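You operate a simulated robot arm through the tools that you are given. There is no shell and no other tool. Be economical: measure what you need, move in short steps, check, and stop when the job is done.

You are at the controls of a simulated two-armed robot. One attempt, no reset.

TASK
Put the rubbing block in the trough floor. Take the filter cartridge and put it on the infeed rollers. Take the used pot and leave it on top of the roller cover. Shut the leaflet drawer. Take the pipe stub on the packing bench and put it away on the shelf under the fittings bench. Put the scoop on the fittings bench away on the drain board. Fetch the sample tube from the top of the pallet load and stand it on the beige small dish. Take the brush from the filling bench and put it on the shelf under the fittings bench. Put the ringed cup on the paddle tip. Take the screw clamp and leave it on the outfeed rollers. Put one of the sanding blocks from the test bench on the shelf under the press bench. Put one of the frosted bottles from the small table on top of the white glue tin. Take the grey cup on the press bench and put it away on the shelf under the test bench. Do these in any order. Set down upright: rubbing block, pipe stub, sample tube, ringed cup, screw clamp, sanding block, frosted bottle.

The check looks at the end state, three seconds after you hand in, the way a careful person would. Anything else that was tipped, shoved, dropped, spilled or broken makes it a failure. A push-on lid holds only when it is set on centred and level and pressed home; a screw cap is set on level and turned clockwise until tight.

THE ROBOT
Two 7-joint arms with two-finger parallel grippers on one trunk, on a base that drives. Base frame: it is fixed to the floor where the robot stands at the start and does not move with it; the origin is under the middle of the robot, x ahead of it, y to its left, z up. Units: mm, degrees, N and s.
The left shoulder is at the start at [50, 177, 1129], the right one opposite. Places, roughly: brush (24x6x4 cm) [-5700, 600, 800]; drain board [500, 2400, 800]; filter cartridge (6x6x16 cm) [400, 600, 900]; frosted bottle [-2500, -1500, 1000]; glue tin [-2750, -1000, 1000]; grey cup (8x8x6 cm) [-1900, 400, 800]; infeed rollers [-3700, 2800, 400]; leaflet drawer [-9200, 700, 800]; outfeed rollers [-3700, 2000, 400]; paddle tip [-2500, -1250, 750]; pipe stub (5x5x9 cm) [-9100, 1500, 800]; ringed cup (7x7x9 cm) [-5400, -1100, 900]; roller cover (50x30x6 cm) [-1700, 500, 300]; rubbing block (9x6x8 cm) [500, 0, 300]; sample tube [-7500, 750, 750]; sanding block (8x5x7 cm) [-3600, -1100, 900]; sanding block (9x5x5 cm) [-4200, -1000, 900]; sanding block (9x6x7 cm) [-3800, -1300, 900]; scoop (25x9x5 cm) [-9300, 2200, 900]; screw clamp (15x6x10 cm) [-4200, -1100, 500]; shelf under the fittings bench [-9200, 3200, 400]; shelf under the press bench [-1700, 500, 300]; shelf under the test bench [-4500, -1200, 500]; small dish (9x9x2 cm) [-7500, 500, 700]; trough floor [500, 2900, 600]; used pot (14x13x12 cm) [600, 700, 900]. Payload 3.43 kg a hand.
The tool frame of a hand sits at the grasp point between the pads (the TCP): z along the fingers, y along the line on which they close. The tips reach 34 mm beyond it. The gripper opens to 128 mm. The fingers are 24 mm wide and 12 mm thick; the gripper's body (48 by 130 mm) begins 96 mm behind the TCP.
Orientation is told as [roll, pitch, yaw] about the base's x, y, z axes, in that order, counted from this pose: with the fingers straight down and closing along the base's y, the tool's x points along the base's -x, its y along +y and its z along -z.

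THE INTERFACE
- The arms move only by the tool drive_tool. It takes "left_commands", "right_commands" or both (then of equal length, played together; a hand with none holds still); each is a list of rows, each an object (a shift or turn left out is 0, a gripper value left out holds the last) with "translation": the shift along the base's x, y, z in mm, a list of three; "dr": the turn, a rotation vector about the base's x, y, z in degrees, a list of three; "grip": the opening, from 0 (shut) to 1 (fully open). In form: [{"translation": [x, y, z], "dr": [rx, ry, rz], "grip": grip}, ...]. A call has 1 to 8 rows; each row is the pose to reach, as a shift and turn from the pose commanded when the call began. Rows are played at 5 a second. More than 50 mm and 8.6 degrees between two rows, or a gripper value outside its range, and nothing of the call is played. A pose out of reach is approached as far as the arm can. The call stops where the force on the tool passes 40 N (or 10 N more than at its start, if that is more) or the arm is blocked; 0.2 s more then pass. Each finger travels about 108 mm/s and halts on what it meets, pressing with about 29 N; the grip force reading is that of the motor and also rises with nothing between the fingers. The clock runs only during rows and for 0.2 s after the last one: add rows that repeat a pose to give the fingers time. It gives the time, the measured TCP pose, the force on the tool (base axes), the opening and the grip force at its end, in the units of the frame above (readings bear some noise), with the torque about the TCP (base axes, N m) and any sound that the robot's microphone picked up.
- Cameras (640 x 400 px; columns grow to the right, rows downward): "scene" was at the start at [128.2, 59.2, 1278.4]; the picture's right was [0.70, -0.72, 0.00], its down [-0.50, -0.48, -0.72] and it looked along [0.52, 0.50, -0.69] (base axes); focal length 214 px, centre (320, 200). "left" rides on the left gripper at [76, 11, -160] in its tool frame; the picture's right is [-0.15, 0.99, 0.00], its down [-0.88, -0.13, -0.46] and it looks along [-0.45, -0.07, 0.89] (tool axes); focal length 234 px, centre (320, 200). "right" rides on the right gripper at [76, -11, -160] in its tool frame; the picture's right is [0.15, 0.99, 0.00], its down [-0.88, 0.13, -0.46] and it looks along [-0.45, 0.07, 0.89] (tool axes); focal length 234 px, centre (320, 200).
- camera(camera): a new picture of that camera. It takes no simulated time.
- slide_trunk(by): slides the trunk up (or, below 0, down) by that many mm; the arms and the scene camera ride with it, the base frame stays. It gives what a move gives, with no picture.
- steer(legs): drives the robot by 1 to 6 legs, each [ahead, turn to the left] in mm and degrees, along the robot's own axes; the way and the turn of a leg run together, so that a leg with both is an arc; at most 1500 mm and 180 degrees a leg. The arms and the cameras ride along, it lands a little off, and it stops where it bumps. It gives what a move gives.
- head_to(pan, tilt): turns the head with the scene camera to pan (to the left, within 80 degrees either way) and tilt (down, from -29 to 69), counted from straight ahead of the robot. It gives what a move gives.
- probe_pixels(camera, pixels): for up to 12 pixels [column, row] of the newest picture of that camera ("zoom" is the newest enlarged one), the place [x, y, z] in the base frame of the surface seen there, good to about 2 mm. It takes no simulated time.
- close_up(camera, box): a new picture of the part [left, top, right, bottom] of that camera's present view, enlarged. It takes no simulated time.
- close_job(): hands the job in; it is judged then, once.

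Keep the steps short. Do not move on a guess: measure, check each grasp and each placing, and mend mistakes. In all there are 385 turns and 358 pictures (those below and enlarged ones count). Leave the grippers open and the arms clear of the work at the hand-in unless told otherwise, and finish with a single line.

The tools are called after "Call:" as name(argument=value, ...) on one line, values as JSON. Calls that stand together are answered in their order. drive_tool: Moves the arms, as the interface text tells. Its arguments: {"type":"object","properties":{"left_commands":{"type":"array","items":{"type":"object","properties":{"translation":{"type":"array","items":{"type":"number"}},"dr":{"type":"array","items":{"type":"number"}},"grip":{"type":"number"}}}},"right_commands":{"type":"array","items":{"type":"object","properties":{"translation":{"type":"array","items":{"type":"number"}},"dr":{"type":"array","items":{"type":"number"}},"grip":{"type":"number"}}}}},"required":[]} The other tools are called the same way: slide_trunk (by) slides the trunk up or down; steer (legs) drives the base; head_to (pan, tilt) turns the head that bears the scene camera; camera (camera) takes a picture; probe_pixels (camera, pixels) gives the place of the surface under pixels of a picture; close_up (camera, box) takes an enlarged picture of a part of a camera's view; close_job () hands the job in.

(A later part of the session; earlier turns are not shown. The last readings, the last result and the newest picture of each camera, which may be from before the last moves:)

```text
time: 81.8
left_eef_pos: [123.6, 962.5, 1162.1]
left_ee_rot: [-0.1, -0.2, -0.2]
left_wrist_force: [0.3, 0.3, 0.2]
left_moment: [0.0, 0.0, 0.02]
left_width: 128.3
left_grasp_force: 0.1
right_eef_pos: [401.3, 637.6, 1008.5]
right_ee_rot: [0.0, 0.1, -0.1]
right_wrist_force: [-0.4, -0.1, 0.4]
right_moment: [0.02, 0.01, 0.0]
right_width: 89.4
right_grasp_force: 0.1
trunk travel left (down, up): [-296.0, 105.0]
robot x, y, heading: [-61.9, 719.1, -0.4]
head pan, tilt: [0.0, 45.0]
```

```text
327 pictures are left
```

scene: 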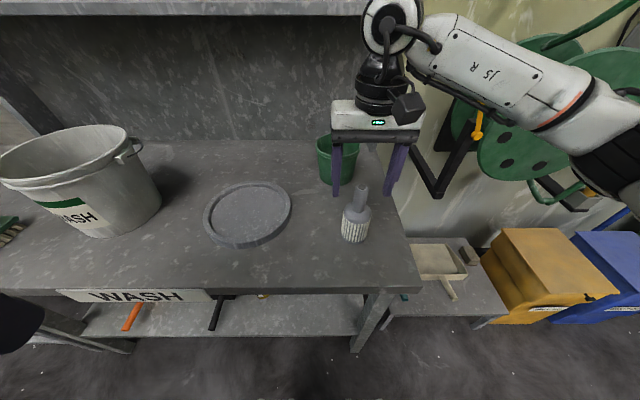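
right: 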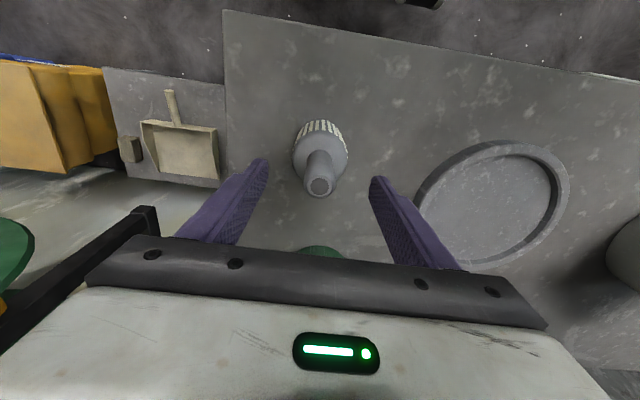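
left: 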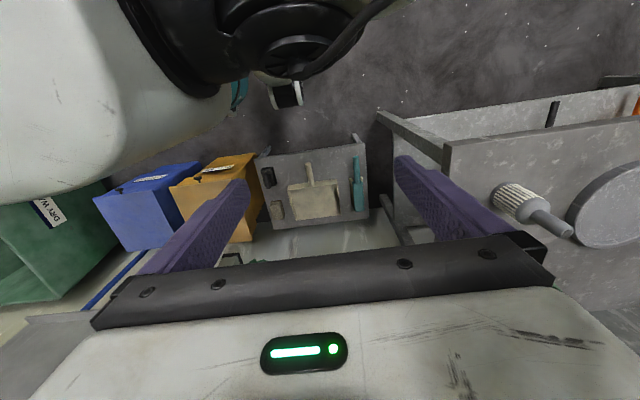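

Call:
probe_pixels(camera="right", pixels=[[319, 185], [307, 178], [333, 178], [319, 195], [320, 160], [300, 155], [345, 155]])

```text
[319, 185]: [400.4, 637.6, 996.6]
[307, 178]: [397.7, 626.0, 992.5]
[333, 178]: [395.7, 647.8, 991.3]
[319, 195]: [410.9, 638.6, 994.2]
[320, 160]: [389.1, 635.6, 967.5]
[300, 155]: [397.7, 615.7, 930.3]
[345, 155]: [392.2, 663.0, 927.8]
```

Aligned on the neck (401, 638, top 996). Lower 36, close, lift.

Call:
drive_tool(right_commands=[{"translation": [0, 0, -20]}, {"translation": [0, 0, -36]}, {"translation": [0, 0, -36], "grip": 0.0}, {"translation": [0, 0, -36]}, {"translation": [0, 0, -36]}, {"translation": [0, 0, -36]}, {"translation": [0, 0, 0]}, {"translation": [0, 0, 40]}])

Call:
camera(camera="right")

```text
time: 83.6
left_eef_pos: [122.0, 962.1, 1162.0]
left_ee_rot: [0.0, -0.1, -0.3]
left_wrist_force: [0.3, 0.3, -0.1]
left_moment: [0.02, 0.0, 0.02]
left_width: 128.0
left_grasp_force: 0.1
right_eef_pos: [402.2, 640.2, 1050.6]
right_ee_rot: [0.0, 0.0, 0.0]
right_wrist_force: [-1.2, 0.2, -0.4]
right_moment: [-0.01, -0.02, 0.0]
right_width: 25.9
right_grasp_force: 28.9
trunk travel left (down, up): [-296.0, 105.0]
robot x, y, heading: [-63.9, 722.5, -0.0]
head pan, tilt: [0.0, 45.0]
```

```text
326 pictures are left
```

right: 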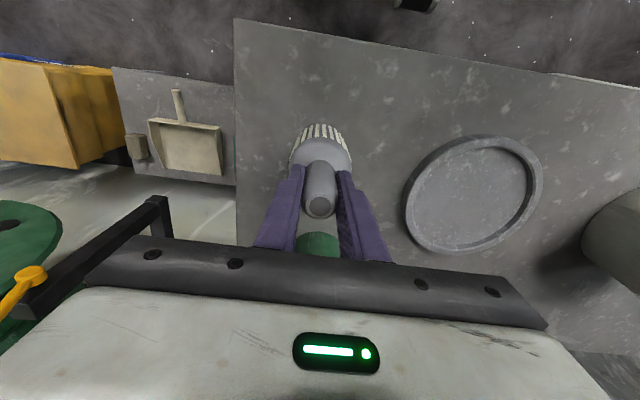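

Cartridge held. Next check the white bucket's extent, so the left elbow avoids it when reaching for the pot; retract right hand meanwhile.

Call:
drive_tool(right_commands=[{"translation": [-45, -10, 10]}, {"translation": [-90, -25, 20]}, {"translation": [-130, -45, 30]}, {"translation": [-160, -70, 40]}])

Call:
probe_pixels(camera="scene", pixels=[[5, 155], [120, 130], [140, 150], [60, 140], [75, 165], [155, 200], [240, 190], [210, 220]])

```text
time: 84.6
left_eef_pos: [122.4, 962.3, 1161.9]
left_ee_rot: [0.1, -0.1, -0.2]
left_wrist_force: [-0.4, -0.1, -0.1]
left_moment: [0.0, -0.02, 0.02]
left_width: 127.8
left_grasp_force: 0.1
right_eef_pos: [239.3, 566.7, 1089.4]
right_ee_rot: [0.0, 0.0, -0.1]
right_wrist_force: [-0.4, -0.4, -0.9]
right_moment: [-0.02, -0.01, 0.01]
right_width: 26.0
right_grasp_force: 28.8
trunk travel left (down, up): [-296.0, 105.0]
robot x, y, heading: [-64.9, 722.1, -0.3]
head pan, tilt: [0.0, 45.0]
```

```text
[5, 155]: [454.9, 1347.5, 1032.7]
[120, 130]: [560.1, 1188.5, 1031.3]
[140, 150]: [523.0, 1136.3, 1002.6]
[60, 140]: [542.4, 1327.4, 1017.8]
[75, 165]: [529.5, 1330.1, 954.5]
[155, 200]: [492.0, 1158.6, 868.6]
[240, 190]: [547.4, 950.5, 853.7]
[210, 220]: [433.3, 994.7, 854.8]
```

Bucket is at y>1130, top 1035 — clear. Left hand: pitch −45° (fingers forward-down) while moving towards the pot's left rim.

Call:
drive_tool(left_commands=[{"translation": [43, -23, -4], "dr": [0, -7.5, 0], "grip": 0.42}, {"translation": [86, -46, -8], "dr": [0, -15, 0]}, {"translation": [129, -70, -12], "dr": [0, -22.5, 0]}, {"translation": [172, -93, -16], "dr": [0, -30, 0]}, {"translation": [215, -117, -20], "dr": [0, -37.5, 0]}, {"translation": [258, -140, -24], "dr": [0, -45, 0]}, {"translation": [301, -163, -28], "dr": [0, -45, 0]}, {"translation": [344, -186, -32], "dr": [0, -45, 0]}])

Call:
drive_tool(left_commands=[{"translation": [43, -23, -4]}, {"translation": [86, -46, -8]}])

Call:
camera(camera="left")

Call:
camera(camera="scene")

```text
time: 86.4
left_eef_pos: [449.7, 821.6, 1116.0]
left_ee_rot: [0.0, -45.0, 0.1]
left_wrist_force: [0.6, 0.2, -0.5]
left_moment: [-0.03, 0.05, -0.01]
left_width: 54.0
left_grasp_force: 0.0
left hand out of reach, approached as far as the arm can: row 7, 8
right_eef_pos: [242.1, 566.4, 1088.8]
right_ee_rot: [0.0, 0.1, 0.0]
right_wrist_force: [0.4, 0.0, -0.1]
right_moment: [-0.06, 0.01, -0.02]
right_width: 26.0
right_grasp_force: 28.9
trunk travel left (down, up): [-296.0, 105.0]
robot x, y, heading: [-60.4, 720.8, -0.1]
head pan, tilt: [0.0, 45.0]
```

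```text
time: 87.0
left_eef_pos: [494.7, 836.8, 1128.8]
left_ee_rot: [0.2, -45.1, -0.3]
left_wrist_force: [-0.8, -0.3, 0.2]
left_moment: [0.02, 0.0, 0.0]
left_width: 53.6
left_grasp_force: 0.0
left hand out of reach, approached as far as the arm can: row 1, 2
right_eef_pos: [239.2, 567.1, 1090.3]
right_ee_rot: [0.0, -0.1, 0.1]
right_wrist_force: [-0.7, -1.0, 0.4]
right_moment: [-0.04, -0.04, 0.03]
right_width: 26.0
right_grasp_force: 28.8
trunk travel left (down, up): [-296.0, 105.0]
robot x, y, heading: [-60.8, 719.5, -0.2]
head pan, tilt: [0.0, 45.0]
```

```text
325 pictures are left
```

left: 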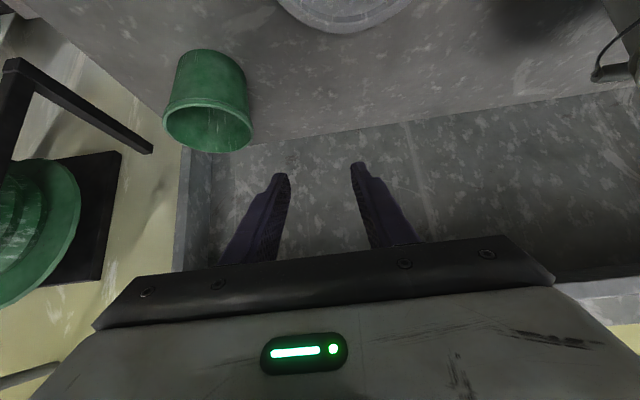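

```text
324 pictures are left
```

scene: 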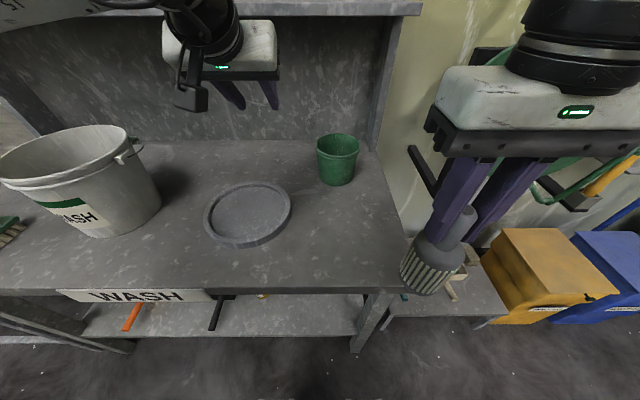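

The left arm ran out of reach at (495, 837). I'll move the base 90 closer and turn 20° right so the left shoulder comes forward.

Call:
steer(legs=[[90, 0], [0, -20]])

Call:
camera(camera="scene")

Call:
camera(camera="left")

```text
time: 88.2
left_eef_pos: [583.7, 837.0, 1127.7]
left_ee_rot: [0.1, -45.1, -0.3]
left_wrist_force: [0.2, -0.6, 0.2]
left_moment: [0.02, 0.0, -0.01]
left_width: 53.7
left_grasp_force: 0.0
right_eef_pos: [326.9, 566.2, 1089.8]
right_ee_rot: [-0.1, 0.0, -0.1]
right_wrist_force: [0.2, -0.3, -1.2]
right_moment: [-0.07, -0.03, -0.01]
right_width: 25.9
right_grasp_force: 29.0
trunk travel left (down, up): [-296.0, 105.0]
robot x, y, heading: [27.2, 722.7, -0.4]
head pan, tilt: [0.0, 45.0]
stopped in leg 1: the robot was blocked; the commanded pose is now the measured one
```

```text
323 pictures are left
```

scene: 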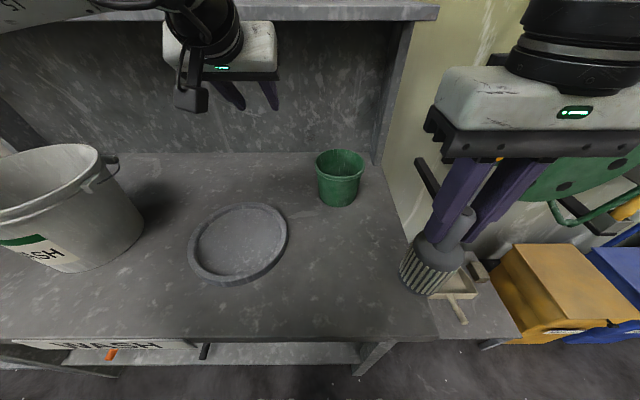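

```text
322 pictures are left
```

left: 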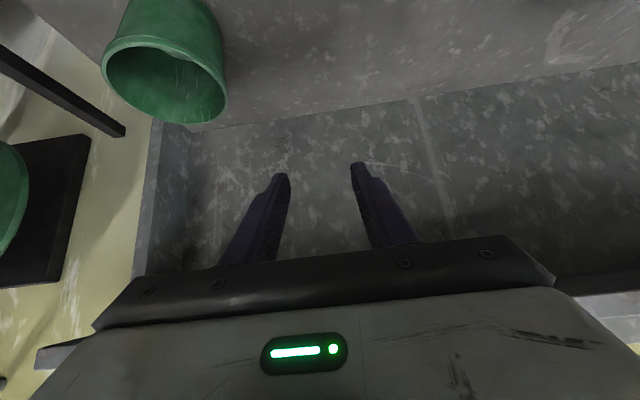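

Base bumped the bench at x≈27. Back 20 mm, then turn 20° right.

Call:
steer(legs=[[-20, 0], [0, -20]])

Call:
camera(camera="scene")

Call:
camera(camera="left")

```text
time: 90.1
left_eef_pos: [570.4, 639.3, 1128.3]
left_ee_rot: [0.2, -45.0, -20.2]
left_wrist_force: [0.5, -0.4, 0.0]
left_moment: [0.03, 0.01, 0.02]
left_width: 53.8
left_grasp_force: 0.0
right_eef_pos: [237.9, 471.9, 1091.0]
right_ee_rot: [0.0, 0.0, -20.0]
right_wrist_force: [0.5, -0.7, -1.8]
right_moment: [-0.06, -0.01, -0.02]
right_width: 25.9
right_grasp_force: 28.9
trunk travel left (down, up): [-296.0, 105.0]
robot x, y, heading: [5.2, 727.5, -19.9]
head pan, tilt: [0.0, 45.0]
```

```text
321 pictures are left
```

scene: 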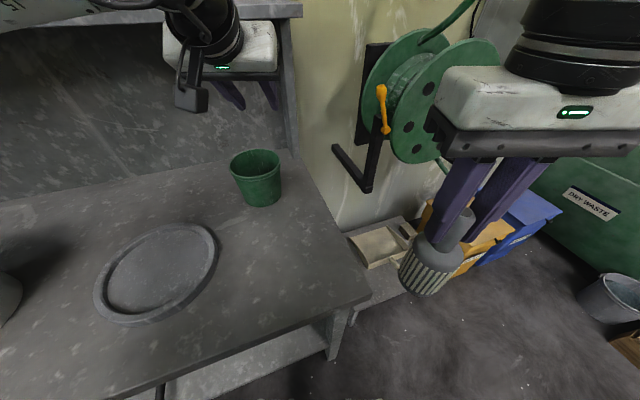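

```text
320 pictures are left
```

left: 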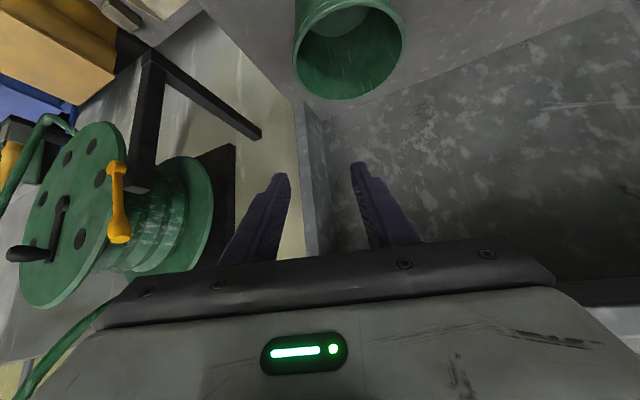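

Now move the left hand over the pot's left wall, stopping above the rim (TCP z≈1020).

Call:
drive_tool(left_commands=[{"translation": [25, 29, -25]}, {"translation": [50, 58, -50]}, {"translation": [76, 88, -75]}, {"translation": [76, 88, -108]}])

Call:
camera(camera="left")

Call:
camera(camera="scene")

```text
time: 91.1
left_eef_pos: [648.0, 729.0, 1019.8]
left_ee_rot: [0.2, -45.1, -20.1]
left_wrist_force: [-0.2, -1.0, -0.4]
left_moment: [0.04, -0.01, 0.0]
left_width: 53.8
left_grasp_force: 0.0
right_eef_pos: [238.0, 472.5, 1090.3]
right_ee_rot: [0.0, 0.1, -20.0]
right_wrist_force: [-0.4, -0.5, -0.9]
right_moment: [-0.01, 0.0, 0.01]
right_width: 25.9
right_grasp_force: 28.9
trunk travel left (down, up): [-296.0, 105.0]
robot x, y, heading: [5.5, 722.1, -20.5]
head pan, tilt: [0.0, 45.0]
```

```text
319 pictures are left
```

left: 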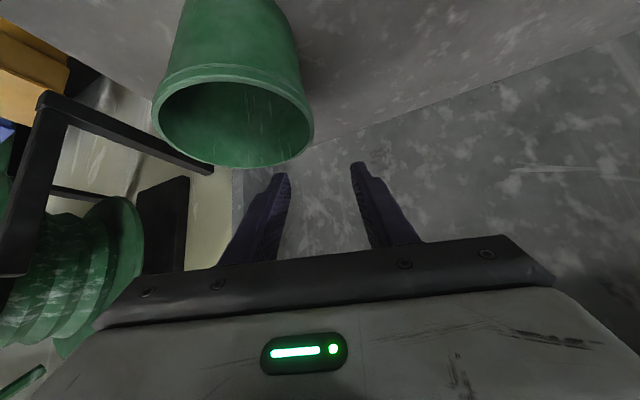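

```text
318 pictures are left
```

scene: 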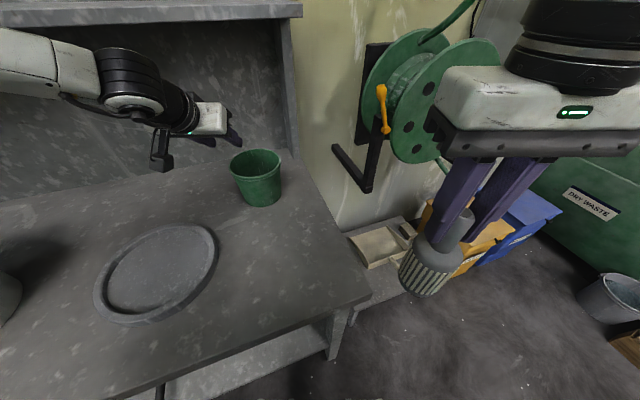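

Call:
probe_pixels(camera="left", pixels=[[309, 125], [155, 110], [235, 165], [235, 70], [300, 105], [304, 140], [170, 150], [205, 72], [230, 30]])

```text
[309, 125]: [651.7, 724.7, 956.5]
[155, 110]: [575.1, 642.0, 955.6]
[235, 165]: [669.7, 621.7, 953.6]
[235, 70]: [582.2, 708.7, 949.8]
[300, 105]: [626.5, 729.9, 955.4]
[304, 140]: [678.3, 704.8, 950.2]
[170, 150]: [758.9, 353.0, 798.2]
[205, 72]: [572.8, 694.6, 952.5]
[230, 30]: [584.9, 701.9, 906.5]
```

Rim circle: centre ≈(627, 668), R≈62; wall tangent point (648, 725). Small shift and down to z≈945, then pinch gently.

Call:
drive_tool(left_commands=[{"translation": [-1, -4, -25]}, {"translation": [-1, -4, -50]}, {"translation": [-1, -4, -75]}])

Call:
camera(camera="left")

```text
time: 91.9
left_eef_pos: [646.2, 725.2, 944.2]
left_ee_rot: [0.1, -45.0, -20.2]
left_wrist_force: [-0.4, -0.3, 0.7]
left_moment: [0.0, -0.03, -0.01]
left_width: 53.7
left_grasp_force: 0.0
right_eef_pos: [237.5, 473.2, 1090.2]
right_ee_rot: [0.0, 0.1, -20.0]
right_wrist_force: [-0.5, -0.3, -1.6]
right_moment: [-0.07, 0.06, -0.01]
right_width: 25.7
right_grasp_force: 29.0
trunk travel left (down, up): [-296.0, 105.0]
robot x, y, heading: [4.0, 721.7, -20.2]
head pan, tilt: [0.0, 45.0]
```

```text
317 pictures are left
```

left: 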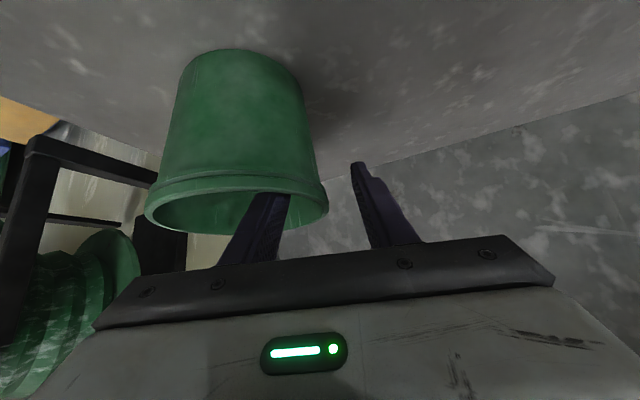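

Inner finger is inside, outer outside. Close and check the opening, then lift a bit.

Call:
drive_tool(left_commands=[{"translation": [0, 0, 0], "grip": 0.0}, {"translation": [0, 0, 0]}, {"translation": [0, 0, 0]}, {"translation": [0, 0, 0]}])

Call:
drive_tool(left_commands=[{"translation": [0, 0, 15]}, {"translation": [0, 0, 50]}, {"translation": [0, 0, 90]}, {"translation": [0, 0, 90]}])

Call:
camera(camera="left")

Call:
camera(camera="scene")

```text
time: 92.9
left_eef_pos: [645.8, 724.7, 945.6]
left_ee_rot: [0.1, -45.2, -20.2]
left_wrist_force: [-1.8, 1.4, 3.1]
left_moment: [-0.18, 0.44, -0.13]
left_width: 14.2
left_grasp_force: 29.0
right_eef_pos: [236.5, 473.5, 1089.9]
right_ee_rot: [0.0, 0.0, -20.0]
right_wrist_force: [-0.1, -0.4, -1.9]
right_moment: [-0.05, 0.05, 0.0]
right_width: 26.1
right_grasp_force: 29.5
trunk travel left (down, up): [-296.0, 105.0]
robot x, y, heading: [2.2, 719.8, -20.1]
head pan, tilt: [0.0, 45.0]
```

```text
time: 93.9
left_eef_pos: [644.9, 724.7, 1034.4]
left_ee_rot: [0.2, -45.0, -20.2]
left_wrist_force: [0.0, -0.4, -1.2]
left_moment: [0.03, 0.04, 0.03]
left_width: 3.3
left_grasp_force: 29.3
right_eef_pos: [236.9, 473.5, 1089.9]
right_ee_rot: [0.0, 0.1, -20.0]
right_wrist_force: [0.5, 0.3, -0.9]
right_moment: [-0.05, 0.05, 0.02]
right_width: 26.0
right_grasp_force: 28.9
trunk travel left (down, up): [-296.0, 105.0]
robot x, y, heading: [9.3, 721.2, -20.1]
head pan, tilt: [0.0, 45.0]
```

```text
316 pictures are left
```

left: 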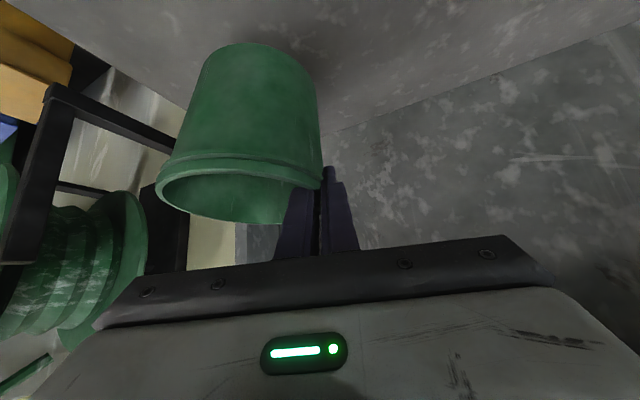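

```text
315 pictures are left
```

scene: 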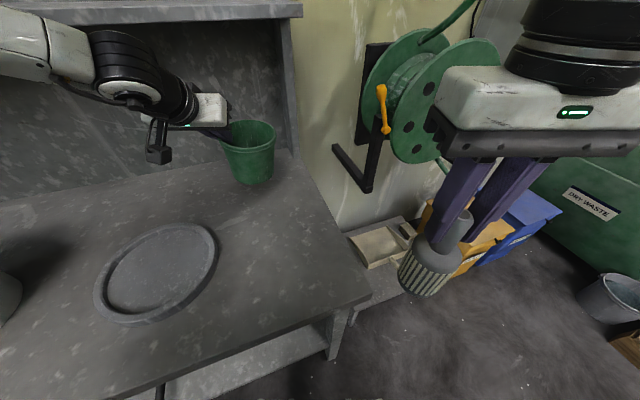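

Pot is held by the wall under its lip. Raise it, pull it in towards the body, then back off and turn around toward the press bench.

Call:
drive_tool(left_commands=[{"translation": [0, 0, 40]}, {"translation": [-40, 14, 60]}, {"translation": [-80, 29, 80]}, {"translation": [-120, 43, 80]}, {"translation": [-160, 58, 80]}, {"translation": [-200, 73, 80]}])

Call:
steer(legs=[[-350, 0], [0, 100], [0, 100]])

Call:
head_to(pan=0, tilt=25)

Call:
camera(camera="scene")

```text
time: 95.3
left_eef_pos: [446.2, 798.4, 1114.8]
left_ee_rot: [0.1, -45.1, -20.0]
left_wrist_force: [-1.1, 0.4, 0.0]
left_moment: [0.01, -0.02, 0.02]
left_width: 3.4
left_grasp_force: 29.2
right_eef_pos: [236.4, 472.2, 1089.6]
right_ee_rot: [0.1, 0.0, -20.0]
right_wrist_force: [-0.9, -0.2, -0.6]
right_moment: [-0.08, 0.03, -0.01]
right_width: 25.9
right_grasp_force: 28.8
trunk travel left (down, up): [-296.0, 105.0]
robot x, y, heading: [5.8, 718.1, -20.1]
head pan, tilt: [0.0, 45.0]
```

```text
time: 106.0
left_eef_pos: [-720.9, 628.2, 1115.7]
left_ee_rot: [0.1, -45.0, 178.6]
left_wrist_force: [0.2, -0.2, 0.1]
left_moment: [-0.01, 0.02, 0.05]
left_width: 3.0
left_grasp_force: 28.9
right_eef_pos: [-627.1, 1002.8, 1089.5]
right_ee_rot: [0.0, 0.0, 178.7]
right_wrist_force: [0.6, -0.5, -0.9]
right_moment: [-0.04, 0.01, -0.02]
right_width: 25.6
right_grasp_force: 29.7
trunk travel left (down, up): [-296.0, 105.0]
robot x, y, heading: [-329.3, 841.3, 178.6]
head pan, tilt: [0.0, 45.0]
```

```text
time: 106.8
left_eef_pos: [-721.2, 628.2, 1113.8]
left_ee_rot: [0.3, -44.9, 178.6]
left_wrist_force: [0.2, 0.4, -0.3]
left_moment: [-0.02, -0.01, 0.0]
left_width: 3.4
left_grasp_force: 28.8
right_eef_pos: [-627.2, 1002.5, 1089.8]
right_ee_rot: [0.1, 0.1, 178.7]
right_wrist_force: [0.7, -0.1, -0.8]
right_moment: [0.02, 0.0, -0.01]
right_width: 25.5
right_grasp_force: 28.7
trunk travel left (down, up): [-296.0, 105.0]
robot x, y, heading: [-325.0, 846.7, 178.7]
head pan, tilt: [0.0, 25.0]
```

```text
314 pictures are left
```

scene: 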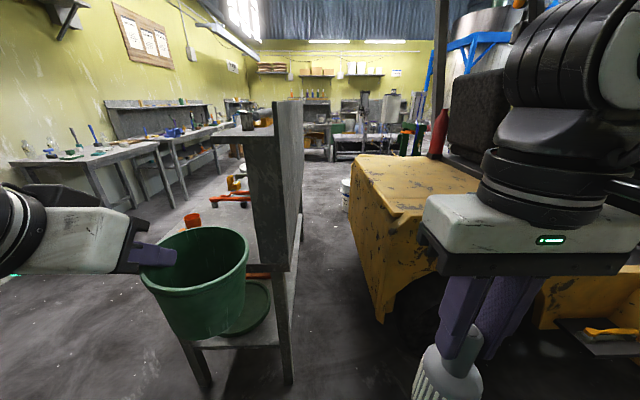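

The press bench is ahead with its back panel towards +y, so its front faces −y. Measuring positions.

Call:
probe_pixels(camera="scene", pixels=[[290, 330], [195, 350], [295, 130], [255, 250], [192, 220], [235, 185], [240, 203], [205, 300], [180, 200], [120, 250], [400, 300], [260, 330]])

Call:
close_up(camera="scene", box=[150, 70, 350, 230])

```text
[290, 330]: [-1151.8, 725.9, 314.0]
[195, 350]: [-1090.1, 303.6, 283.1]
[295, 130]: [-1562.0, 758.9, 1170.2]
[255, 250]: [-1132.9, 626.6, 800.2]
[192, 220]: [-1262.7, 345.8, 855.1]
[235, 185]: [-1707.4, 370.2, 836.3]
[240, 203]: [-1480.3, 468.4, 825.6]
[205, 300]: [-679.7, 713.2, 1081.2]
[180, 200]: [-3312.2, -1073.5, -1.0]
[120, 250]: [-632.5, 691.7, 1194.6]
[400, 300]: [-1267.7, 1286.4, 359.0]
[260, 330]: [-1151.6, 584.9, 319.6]
```

```text
2.50 times, centred on (250, 150) of scene
```

zoom: 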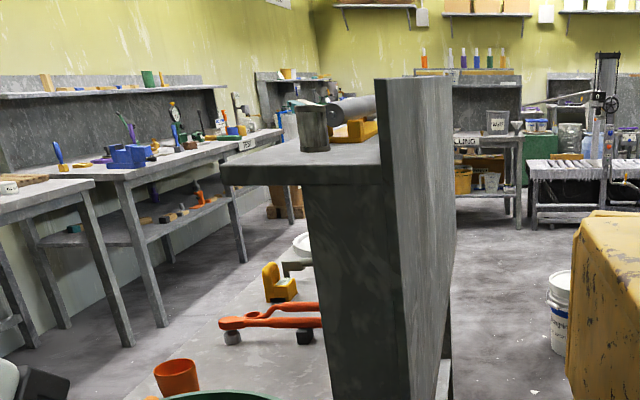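

I'll drive around to the front (−y side) of the press bench: to about (−600, −350), then (−1700, −350), facing +y.

Call:
steer(legs=[[0, 78], [1230, 0], [0, -77], [700, 0]])

Call:
head_to(pan=-40, tilt=30)

Call:
camera(camera="scene")

```text
time: 123.2
left_eef_pos: [-1673.6, -555.8, 1114.6]
left_ee_rot: [0.2, -44.9, 179.1]
left_wrist_force: [-0.2, 0.6, -0.1]
left_moment: [-0.02, -0.03, 0.01]
left_width: 3.0
left_grasp_force: 29.2
right_eef_pos: [-1582.0, -180.0, 1088.3]
right_ee_rot: [0.0, 0.2, 179.2]
right_wrist_force: [0.7, 0.0, -0.4]
right_moment: [-0.03, -0.01, -0.02]
right_width: 24.4
right_grasp_force: 29.4
trunk travel left (down, up): [-296.0, 105.0]
robot x, y, heading: [-1282.1, -336.9, 179.0]
head pan, tilt: [0.0, 25.0]
```

```text
time: 124.2
left_eef_pos: [-1673.1, -556.1, 1115.4]
left_ee_rot: [0.1, -45.0, 179.0]
left_wrist_force: [0.5, -0.4, -0.4]
left_moment: [-0.03, -0.01, 0.01]
left_width: 3.4
left_grasp_force: 29.1
right_eef_pos: [-1582.3, -181.8, 1089.3]
right_ee_rot: [0.0, 0.1, 179.3]
right_wrist_force: [0.4, 0.2, -0.5]
right_moment: [0.01, 0.01, -0.02]
right_width: 24.6
right_grasp_force: 28.2
trunk travel left (down, up): [-296.0, 105.0]
robot x, y, heading: [-1280.4, -341.1, 178.9]
head pan, tilt: [-40.0, 30.0]
```

```text
312 pictures are left
```

scene: 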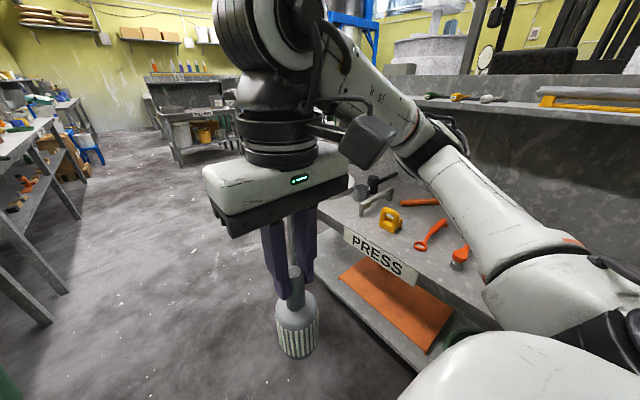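

Orange flat cover is on the shelf under the "PRESS" bench. Drive 400 further and face the bench.

Call:
steer(legs=[[400, 0], [0, -89]])

Call:
head_to(pan=0, tilt=38)

Call:
camera(camera="scene")

```text
time: 130.5
left_eef_pos: [-1905.9, 54.3, 1114.0]
left_ee_rot: [0.1, -45.0, 90.1]
left_wrist_force: [-0.3, -0.4, -0.8]
left_moment: [0.0, 0.05, 0.0]
left_width: 3.7
left_grasp_force: 28.8
right_eef_pos: [-1528.9, -28.1, 1089.9]
right_ee_rot: [0.0, 0.1, 90.4]
right_wrist_force: [0.7, -0.5, -0.2]
right_moment: [0.02, 0.0, -0.04]
right_width: 24.2
right_grasp_force: 28.4
trunk travel left (down, up): [-296.0, 105.0]
robot x, y, heading: [-1683.1, -332.4, 90.1]
head pan, tilt: [-40.0, 30.0]
```

```text
time: 131.6
left_eef_pos: [-1906.3, 55.7, 1115.0]
left_ee_rot: [0.1, -44.9, 90.2]
left_wrist_force: [0.5, -0.2, -1.3]
left_moment: [-0.07, 0.04, 0.01]
left_width: 3.4
left_grasp_force: 29.1
right_eef_pos: [-1528.7, -28.3, 1090.3]
right_ee_rot: [-0.1, 0.1, 90.4]
right_wrist_force: [-0.8, 0.0, -1.0]
right_moment: [0.0, 0.0, -0.05]
right_width: 24.1
right_grasp_force: 29.0
trunk travel left (down, up): [-296.0, 105.0]
robot x, y, heading: [-1678.7, -330.6, 90.1]
head pan, tilt: [0.0, 38.0]
```

```text
311 pictures are left
```

scene: 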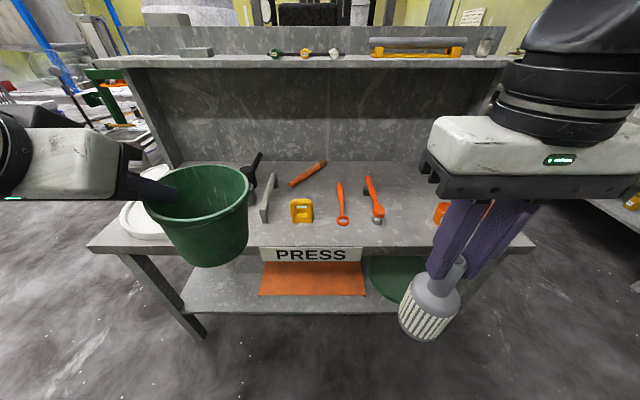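

I'll measure the cover and the shelf, and check the cartridge grip.

Call:
probe_pixels(camera="scene", pixels=[[262, 292], [363, 293], [268, 265], [362, 265], [310, 295], [310, 280], [220, 290], [230, 306], [200, 250], [440, 245], [150, 220], [310, 262]])

Call:
camera(camera="right")

Call:
close_up(camera="scene", box=[80, 140, 400, 330])

```text
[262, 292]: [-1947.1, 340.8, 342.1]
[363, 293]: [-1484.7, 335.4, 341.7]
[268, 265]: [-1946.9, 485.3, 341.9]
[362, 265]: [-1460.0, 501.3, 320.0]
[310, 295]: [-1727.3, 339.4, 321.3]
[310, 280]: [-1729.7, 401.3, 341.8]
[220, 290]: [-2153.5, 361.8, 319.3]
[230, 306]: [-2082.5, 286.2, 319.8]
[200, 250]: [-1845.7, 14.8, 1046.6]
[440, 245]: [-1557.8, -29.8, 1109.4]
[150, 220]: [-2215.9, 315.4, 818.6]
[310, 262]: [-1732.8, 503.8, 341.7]
```

```text
310 pictures are left
```

right: 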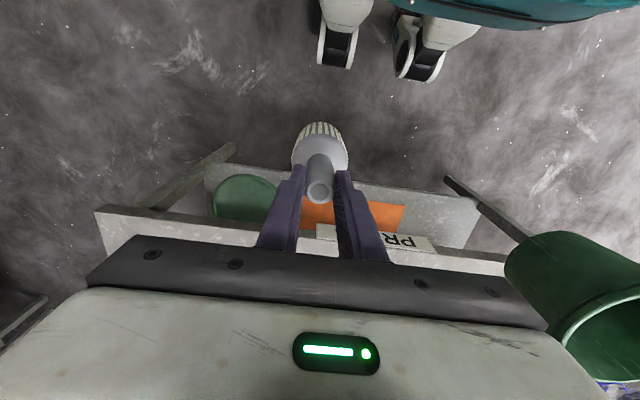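

```text
2.00 times, centred on (240, 235) of scene
```

zoom: 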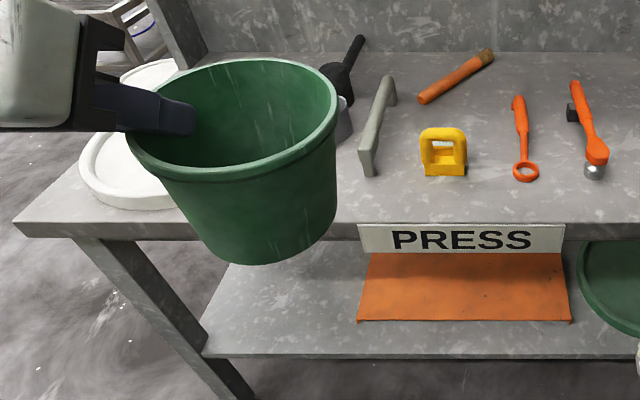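

Call:
probe_pixels(camera="zoom", pixels=[[132, 155], [336, 95], [235, 60], [250, 172], [190, 65], [330, 125], [215, 255], [330, 220], [270, 263], [190, 220], [100, 200], [345, 120]])

```text
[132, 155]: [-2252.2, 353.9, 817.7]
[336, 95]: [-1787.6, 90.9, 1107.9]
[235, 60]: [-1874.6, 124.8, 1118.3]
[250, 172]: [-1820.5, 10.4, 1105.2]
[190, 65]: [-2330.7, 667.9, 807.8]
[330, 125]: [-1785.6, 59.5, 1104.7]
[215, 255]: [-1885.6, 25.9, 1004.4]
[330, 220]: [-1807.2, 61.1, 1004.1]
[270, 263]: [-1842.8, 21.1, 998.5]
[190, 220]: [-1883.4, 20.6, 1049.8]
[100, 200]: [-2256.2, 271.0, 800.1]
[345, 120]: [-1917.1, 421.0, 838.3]
```

Pot rim is tipped ~6° (front lower); I'll correct that. Plan: drive 100 ahead, lower trunk, then lower the hand in front of the bench, then reach in under it. Cover top is z=342.

Call:
steer(legs=[[90, 0]])

Call:
slide_trunk(by=-290)

Call:
drive_tool(left_commands=[{"translation": [0, 0, -45], "dr": [-6, 0, 0]}, {"translation": [0, 0, -90], "dr": [-6, 0, 0]}, {"translation": [0, 0, -135], "dr": [-6, 0, 0]}, {"translation": [0, 0, -180], "dr": [-6, 0, 0]}, {"translation": [0, 0, -225], "dr": [-6, 0, 0]}, {"translation": [0, 0, -270], "dr": [-6, 0, 0]}, {"translation": [0, 0, -310], "dr": [-6, 0, 0]}])

Call:
camera(camera="scene")

Call:
camera(camera="right")

```text
time: 132.7
left_eef_pos: [-1906.2, 145.4, 1115.4]
left_ee_rot: [0.0, -44.9, 90.3]
left_wrist_force: [-0.3, 0.6, -1.5]
left_moment: [-0.07, 0.03, 0.0]
left_width: 3.5
left_grasp_force: 28.5
right_eef_pos: [-1530.2, 62.6, 1089.3]
right_ee_rot: [0.0, 0.1, 90.3]
right_wrist_force: [-0.1, 0.4, -0.2]
right_moment: [-0.02, 0.02, 0.02]
right_width: 24.0
right_grasp_force: 29.0
trunk travel left (down, up): [-296.0, 105.0]
robot x, y, heading: [-1681.1, -243.8, 90.2]
head pan, tilt: [0.0, 38.0]
```

```text
time: 135.6
left_eef_pos: [-1906.2, 145.1, 825.8]
left_ee_rot: [0.2, -45.0, 90.2]
left_wrist_force: [-0.3, 0.6, 0.2]
left_moment: [-0.01, 0.06, -0.02]
left_width: 3.3
left_grasp_force: 29.2
right_eef_pos: [-1529.8, 62.5, 799.1]
right_ee_rot: [0.0, -0.1, 90.4]
right_wrist_force: [-0.7, -1.3, -0.6]
right_moment: [0.0, 0.0, 0.01]
right_width: 24.0
right_grasp_force: 28.9
trunk travel left (down, up): [-6.0, 395.0]
robot x, y, heading: [-1681.0, -242.5, 90.2]
head pan, tilt: [0.0, 38.0]
```

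```text
time: 137.2
left_eef_pos: [-1905.6, 146.7, 515.5]
left_ee_rot: [0.2, -39.0, 90.2]
left_wrist_force: [-0.6, 0.7, -0.9]
left_moment: [0.03, 0.04, -0.02]
left_width: 3.5
left_grasp_force: 28.9
left hand out of reach, approached as far as the arm can: row 2, 3, 4, 5, 6
right_eef_pos: [-1530.1, 62.4, 800.1]
right_ee_rot: [0.0, 0.0, 90.2]
right_wrist_force: [0.0, -1.2, -1.9]
right_moment: [0.0, 0.02, -0.02]
right_width: 24.2
right_grasp_force: 29.3
trunk travel left (down, up): [-6.0, 395.0]
robot x, y, heading: [-1681.9, -244.4, 90.2]
head pan, tilt: [0.0, 38.0]
```

```text
308 pictures are left
```

scene: 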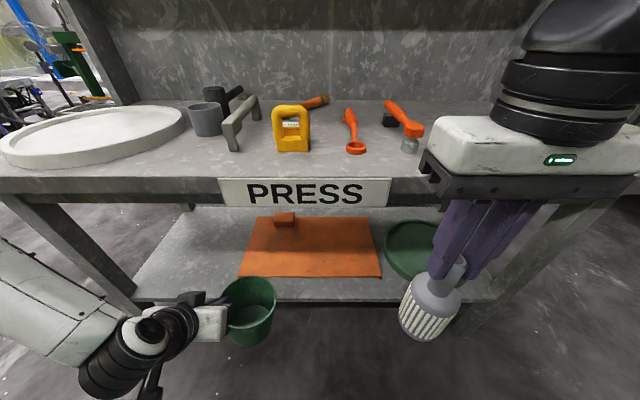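

```text
307 pictures are left
```

right: 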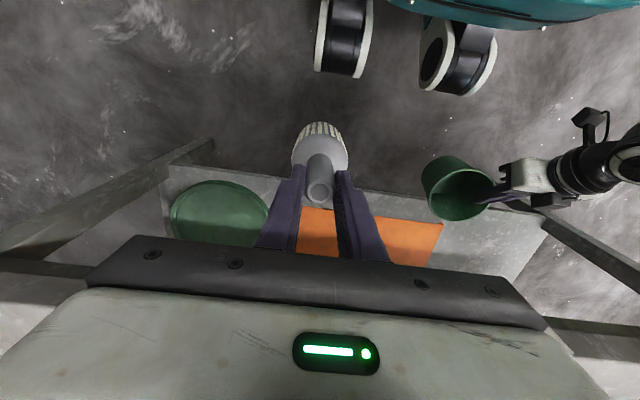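

Call:
close_up(camera="scene", box=[180, 200, 400, 360])

Call:
probe_pixels(camera="scene", pixels=[[252, 278], [275, 290], [248, 309], [234, 286], [272, 302], [285, 219], [262, 235], [370, 240], [240, 343], [262, 340], [205, 180], [245, 195]])

```text
2.50 times, centred on (290, 280) of scene
```

zoom: 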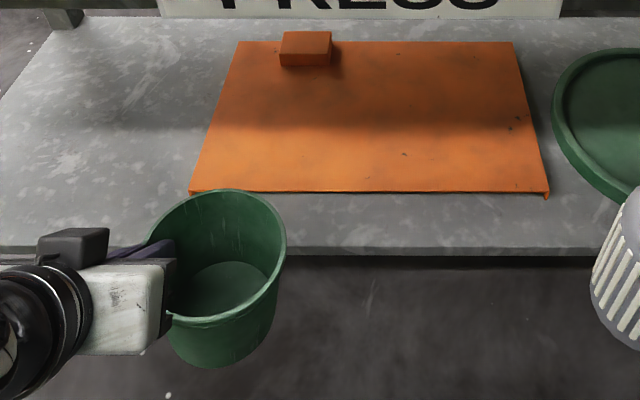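

```text
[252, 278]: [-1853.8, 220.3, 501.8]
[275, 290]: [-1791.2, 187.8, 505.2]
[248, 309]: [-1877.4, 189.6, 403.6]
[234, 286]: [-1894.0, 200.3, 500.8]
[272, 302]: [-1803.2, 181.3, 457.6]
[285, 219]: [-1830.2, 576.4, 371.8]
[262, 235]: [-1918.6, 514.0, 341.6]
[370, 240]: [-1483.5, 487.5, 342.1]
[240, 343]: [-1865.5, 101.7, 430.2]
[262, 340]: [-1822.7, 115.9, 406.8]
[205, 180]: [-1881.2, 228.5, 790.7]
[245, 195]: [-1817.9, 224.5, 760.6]
```

Call:
probe_pixels(camera="zoom", pixels=[[190, 319], [220, 322], [250, 305], [275, 275], [215, 193], [282, 240], [200, 362], [240, 360], [215, 290], [180, 345]])

```text
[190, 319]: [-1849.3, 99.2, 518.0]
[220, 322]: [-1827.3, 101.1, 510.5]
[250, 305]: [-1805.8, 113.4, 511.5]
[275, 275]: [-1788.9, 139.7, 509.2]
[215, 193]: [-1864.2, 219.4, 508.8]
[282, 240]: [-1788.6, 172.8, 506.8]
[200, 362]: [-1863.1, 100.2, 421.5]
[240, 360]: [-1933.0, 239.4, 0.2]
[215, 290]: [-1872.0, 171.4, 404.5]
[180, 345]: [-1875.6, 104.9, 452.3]
```

Rim slightly over-corrected (front ~5 mm high): turn back 2.5°. Pull the right hand (cartridge) back 110 mm before driving in, and shift the left hand sideways.

Call:
drive_tool(left_commands=[{"translation": [30, 0, -5], "dr": [2.5, 0, 0]}, {"translation": [65, 0, -10], "dr": [2.5, 0, 0]}, {"translation": [100, 0, -15], "dr": [2.5, 0, 0]}, {"translation": [130, 0, -20], "dr": [2.5, 0, 0]}], right_commands=[{"translation": [0, -30, 0]}, {"translation": [0, -60, 0]}, {"translation": [0, -90, 0]}, {"translation": [0, -115, 0]}])

Call:
steer(legs=[[140, 0]])

Call:
camera(camera="scene")

```text
time: 138.2
left_eef_pos: [-1858.3, 160.8, 558.3]
left_ee_rot: [0.2, -41.4, 90.2]
left_wrist_force: [-0.4, -0.1, -0.1]
left_moment: [0.0, 0.03, 0.01]
left_width: 3.3
left_grasp_force: 29.0
left hand out of reach, approached as far as the arm can: row 1, 2, 3, 4
right_eef_pos: [-1530.2, -53.1, 798.8]
right_ee_rot: [0.0, 0.1, 90.3]
right_wrist_force: [0.5, 0.8, -1.1]
right_moment: [-0.03, 0.03, 0.01]
right_width: 24.2
right_grasp_force: 29.1
trunk travel left (down, up): [-6.0, 395.0]
robot x, y, heading: [-1682.0, -239.8, 90.4]
head pan, tilt: [0.0, 38.0]
```

```text
time: 139.5
left_eef_pos: [-1858.5, 299.0, 559.1]
left_ee_rot: [0.0, -41.5, 90.1]
left_wrist_force: [0.0, 0.1, -0.6]
left_moment: [0.0, 0.0, -0.01]
left_width: 3.3
left_grasp_force: 28.6
right_eef_pos: [-1530.4, 85.4, 800.1]
right_ee_rot: [0.0, 0.0, 90.3]
right_wrist_force: [-0.6, -1.0, -0.7]
right_moment: [-0.01, 0.0, -0.03]
right_width: 23.8
right_grasp_force: 28.8
trunk travel left (down, up): [-6.0, 395.0]
robot x, y, heading: [-1677.6, -101.1, 90.0]
head pan, tilt: [0.0, 38.0]
```

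```text
305 pictures are left
```

scene: 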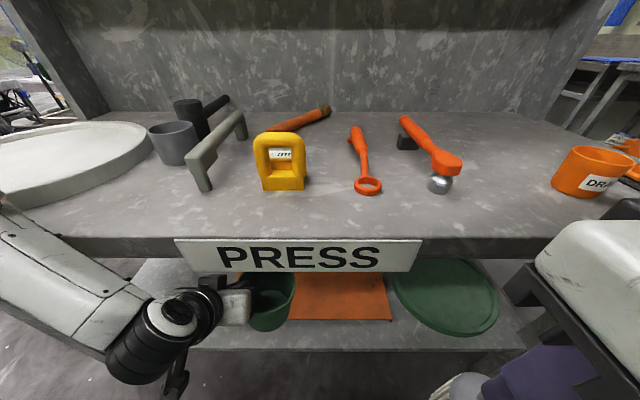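

Sideways is limited, so I'll set the pot at about x=−1797 on the cover. Down 55 first, then forward.

Call:
drive_tool(left_commands=[{"translation": [3, 10, -30]}, {"translation": [6, 30, -55]}, {"translation": [8, 60, -60]}, {"translation": [8, 90, -65]}, {"translation": [8, 115, -70]}])

Call:
camera(camera="scene")

Call:
camera(camera="left")

```text
time: 140.8
left_eef_pos: [-1852.0, 312.1, 512.7]
left_ee_rot: [-3.0, -33.1, 84.6]
left_wrist_force: [-0.4, -0.6, -0.1]
left_moment: [-0.03, -0.01, -0.01]
left_width: 3.6
left_grasp_force: 29.1
left hand out of reach, approached as far as the arm can: row 1, 2, 3, 4, 5
right_eef_pos: [-1527.8, 78.4, 801.2]
right_ee_rot: [0.1, -0.3, 90.2]
right_wrist_force: [-0.5, 0.0, 0.2]
right_moment: [0.0, 0.0, 0.02]
right_width: 24.2
right_grasp_force: 29.4
trunk travel left (down, up): [-6.0, 395.0]
robot x, y, heading: [-1683.3, -106.0, 90.2]
head pan, tilt: [0.0, 38.0]
stopped in row 5 (left hand): the arm was blocked; the commanded pose is now the measured one
```

```text
304 pictures are left
```

scene: 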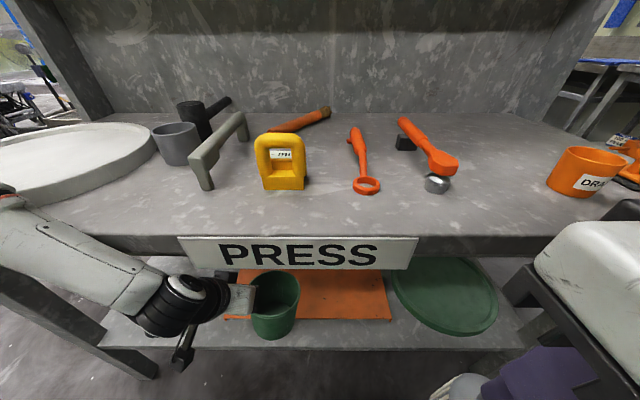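

```text
303 pictures are left
```

left: 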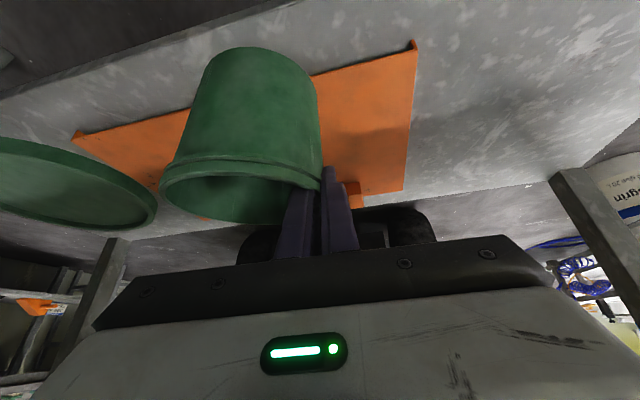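

The forearm met the bench's front edge since the arm is too folded. I'll back the robot off 200 mm so the arm can stretch forward instead.

Call:
steer(legs=[[-200, 0]])

Call:
drive_tool(left_commands=[{"translation": [-10, 20, 0], "dr": [-1, 1.5, 5]}, {"translation": [-10, 50, -10], "dr": [-1, 1.5, 5]}, {"translation": [-10, 80, -20], "dr": [-1, 1.5, 5]}])

Call:
camera(camera="scene")

```text
time: 142.5
left_eef_pos: [-1852.3, 118.7, 508.4]
left_ee_rot: [-2.9, -33.6, 85.3]
left_wrist_force: [0.2, 0.4, -0.2]
left_moment: [0.02, -0.01, 0.01]
left_width: 3.6
left_grasp_force: 28.5
right_eef_pos: [-1529.5, -118.3, 799.2]
right_ee_rot: [0.0, 0.0, 90.3]
right_wrist_force: [-0.3, -0.2, -0.4]
right_moment: [-0.01, -0.03, 0.01]
right_width: 24.1
right_grasp_force: 28.9
trunk travel left (down, up): [-6.0, 395.0]
robot x, y, heading: [-1681.4, -308.1, 90.3]
head pan, tilt: [0.0, 38.0]
```

```text
time: 143.3
left_eef_pos: [-1881.3, 188.4, 511.5]
left_ee_rot: [-1.2, -32.5, 89.4]
left_wrist_force: [-0.3, 0.7, -0.8]
left_moment: [0.0, 0.05, 0.01]
left_width: 3.6
left_grasp_force: 29.5
left hand out of reach, approached as far as the arm can: row 1, 2, 3
right_eef_pos: [-1529.1, -121.2, 798.0]
right_ee_rot: [0.0, -0.1, 90.3]
right_wrist_force: [0.7, 0.3, -1.0]
right_moment: [-0.03, -0.01, 0.01]
right_width: 24.2
right_grasp_force: 29.0
trunk travel left (down, up): [-6.0, 395.0]
robot x, y, heading: [-1679.2, -307.1, 90.3]
head pan, tilt: [0.0, 38.0]
```

```text
302 pictures are left
```

scene: 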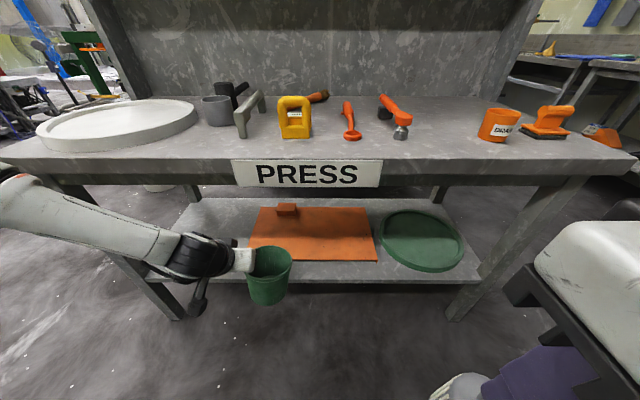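

Keep stretching forward while tilting back to the level-pot pitch (≈−41°).

Call:
drive_tool(left_commands=[{"translation": [0, 40, 5], "dr": [4, 0, 0]}, {"translation": [0, 80, 5], "dr": [9, 0, 0]}, {"translation": [0, 120, 5], "dr": [9, 0, 0]}, {"translation": [0, 160, 0], "dr": [9, 0, 0]}])

Call:
camera(camera="scene")

```text
time: 144.3
left_eef_pos: [-1919.7, 312.6, 557.6]
left_ee_rot: [-1.0, -41.7, 89.1]
left_wrist_force: [-0.1, 0.4, -0.8]
left_moment: [-0.01, 0.01, 0.0]
left_width: 3.1
left_grasp_force: 29.5
left hand out of reach, approached as far as the arm can: row 1, 2, 3, 4
right_eef_pos: [-1529.1, -119.3, 799.0]
right_ee_rot: [0.0, 0.0, 90.3]
right_wrist_force: [0.0, 0.4, -0.9]
right_moment: [0.05, -0.02, 0.04]
right_width: 24.2
right_grasp_force: 29.6
trunk travel left (down, up): [-6.0, 395.0]
robot x, y, heading: [-1681.0, -308.3, 90.4]
head pan, tilt: [0.0, 38.0]
```

```text
301 pictures are left
```

scene: 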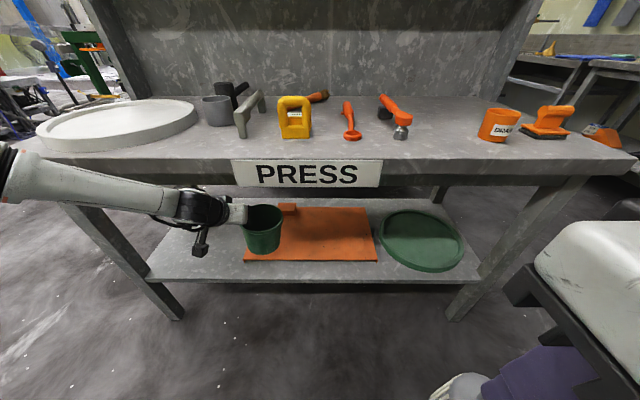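

Pot is level again and over the cover's front-left. The limit seems to be wrist bend; I'll try yawing the hand 20° to the right while going forward and down.

Call:
drive_tool(left_commands=[{"translation": [0, 20, -10], "dr": [0, 0, -7]}, {"translation": [0, 45, -20], "dr": [0, 0, -14]}, {"translation": [0, 75, -30], "dr": [0, 0, -20]}, {"translation": [0, 100, -50], "dr": [0, 0, -20]}])

Call:
camera(camera="scene")

```text
time: 145.3
left_eef_pos: [-1940.0, 349.1, 558.7]
left_ee_rot: [-1.0, -41.4, 69.2]
left_wrist_force: [-0.1, 0.1, -1.4]
left_moment: [-0.02, 0.0, 0.01]
left_width: 3.2
left_grasp_force: 29.5
left hand out of reach, approached as far as the arm can: row 1, 2, 3, 4
right_eef_pos: [-1527.4, -120.4, 798.3]
right_ee_rot: [0.0, 0.0, 90.4]
right_wrist_force: [-0.7, 0.9, -1.9]
right_moment: [0.0, 0.01, 0.0]
right_width: 24.1
right_grasp_force: 28.8
trunk travel left (down, up): [-6.0, 395.0]
robot x, y, heading: [-1681.4, -311.8, 90.3]
head pan, tilt: [0.0, 38.0]
```

```text
300 pictures are left
```

scene: 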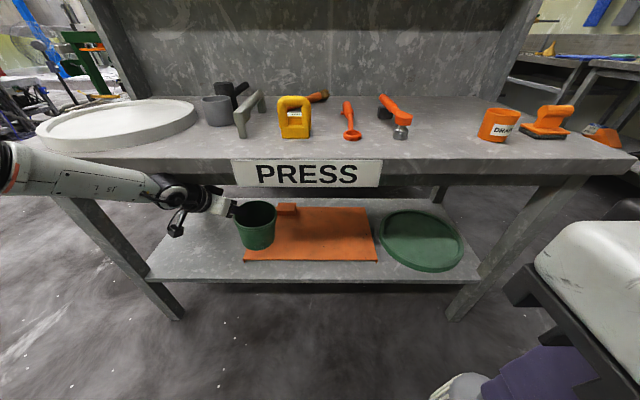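

The arm is at full stretch here. I'll first retract and lower it in place, then drive the base forward.

Call:
drive_tool(left_commands=[{"translation": [5, -25, -20]}, {"translation": [10, -50, -40]}, {"translation": [15, -75, -60]}, {"translation": [20, -90, -70]}])

Call:
camera(camera="scene")

```text
time: 146.3
left_eef_pos: [-1921.7, 258.3, 510.8]
left_ee_rot: [-0.9, -41.5, 69.2]
left_wrist_force: [0.5, 0.6, -0.1]
left_moment: [0.0, 0.06, 0.01]
left_width: 3.3
left_grasp_force: 28.9
left hand out of reach, approached as far as the arm can: row 3, 4
right_eef_pos: [-1531.0, -119.6, 799.6]
right_ee_rot: [0.0, -0.1, 90.3]
right_wrist_force: [-0.6, -0.4, -0.8]
right_moment: [0.05, 0.0, 0.01]
right_width: 24.3
right_grasp_force: 28.8
trunk travel left (down, up): [-6.0, 395.0]
robot x, y, heading: [-1678.8, -305.2, 90.2]
head pan, tilt: [0.0, 38.0]
```

```text
299 pictures are left
```

scene: 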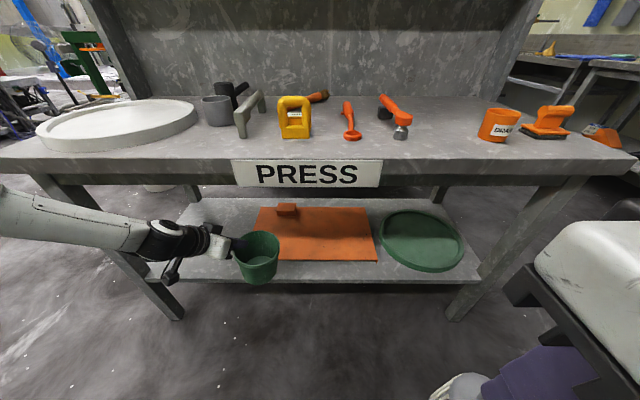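

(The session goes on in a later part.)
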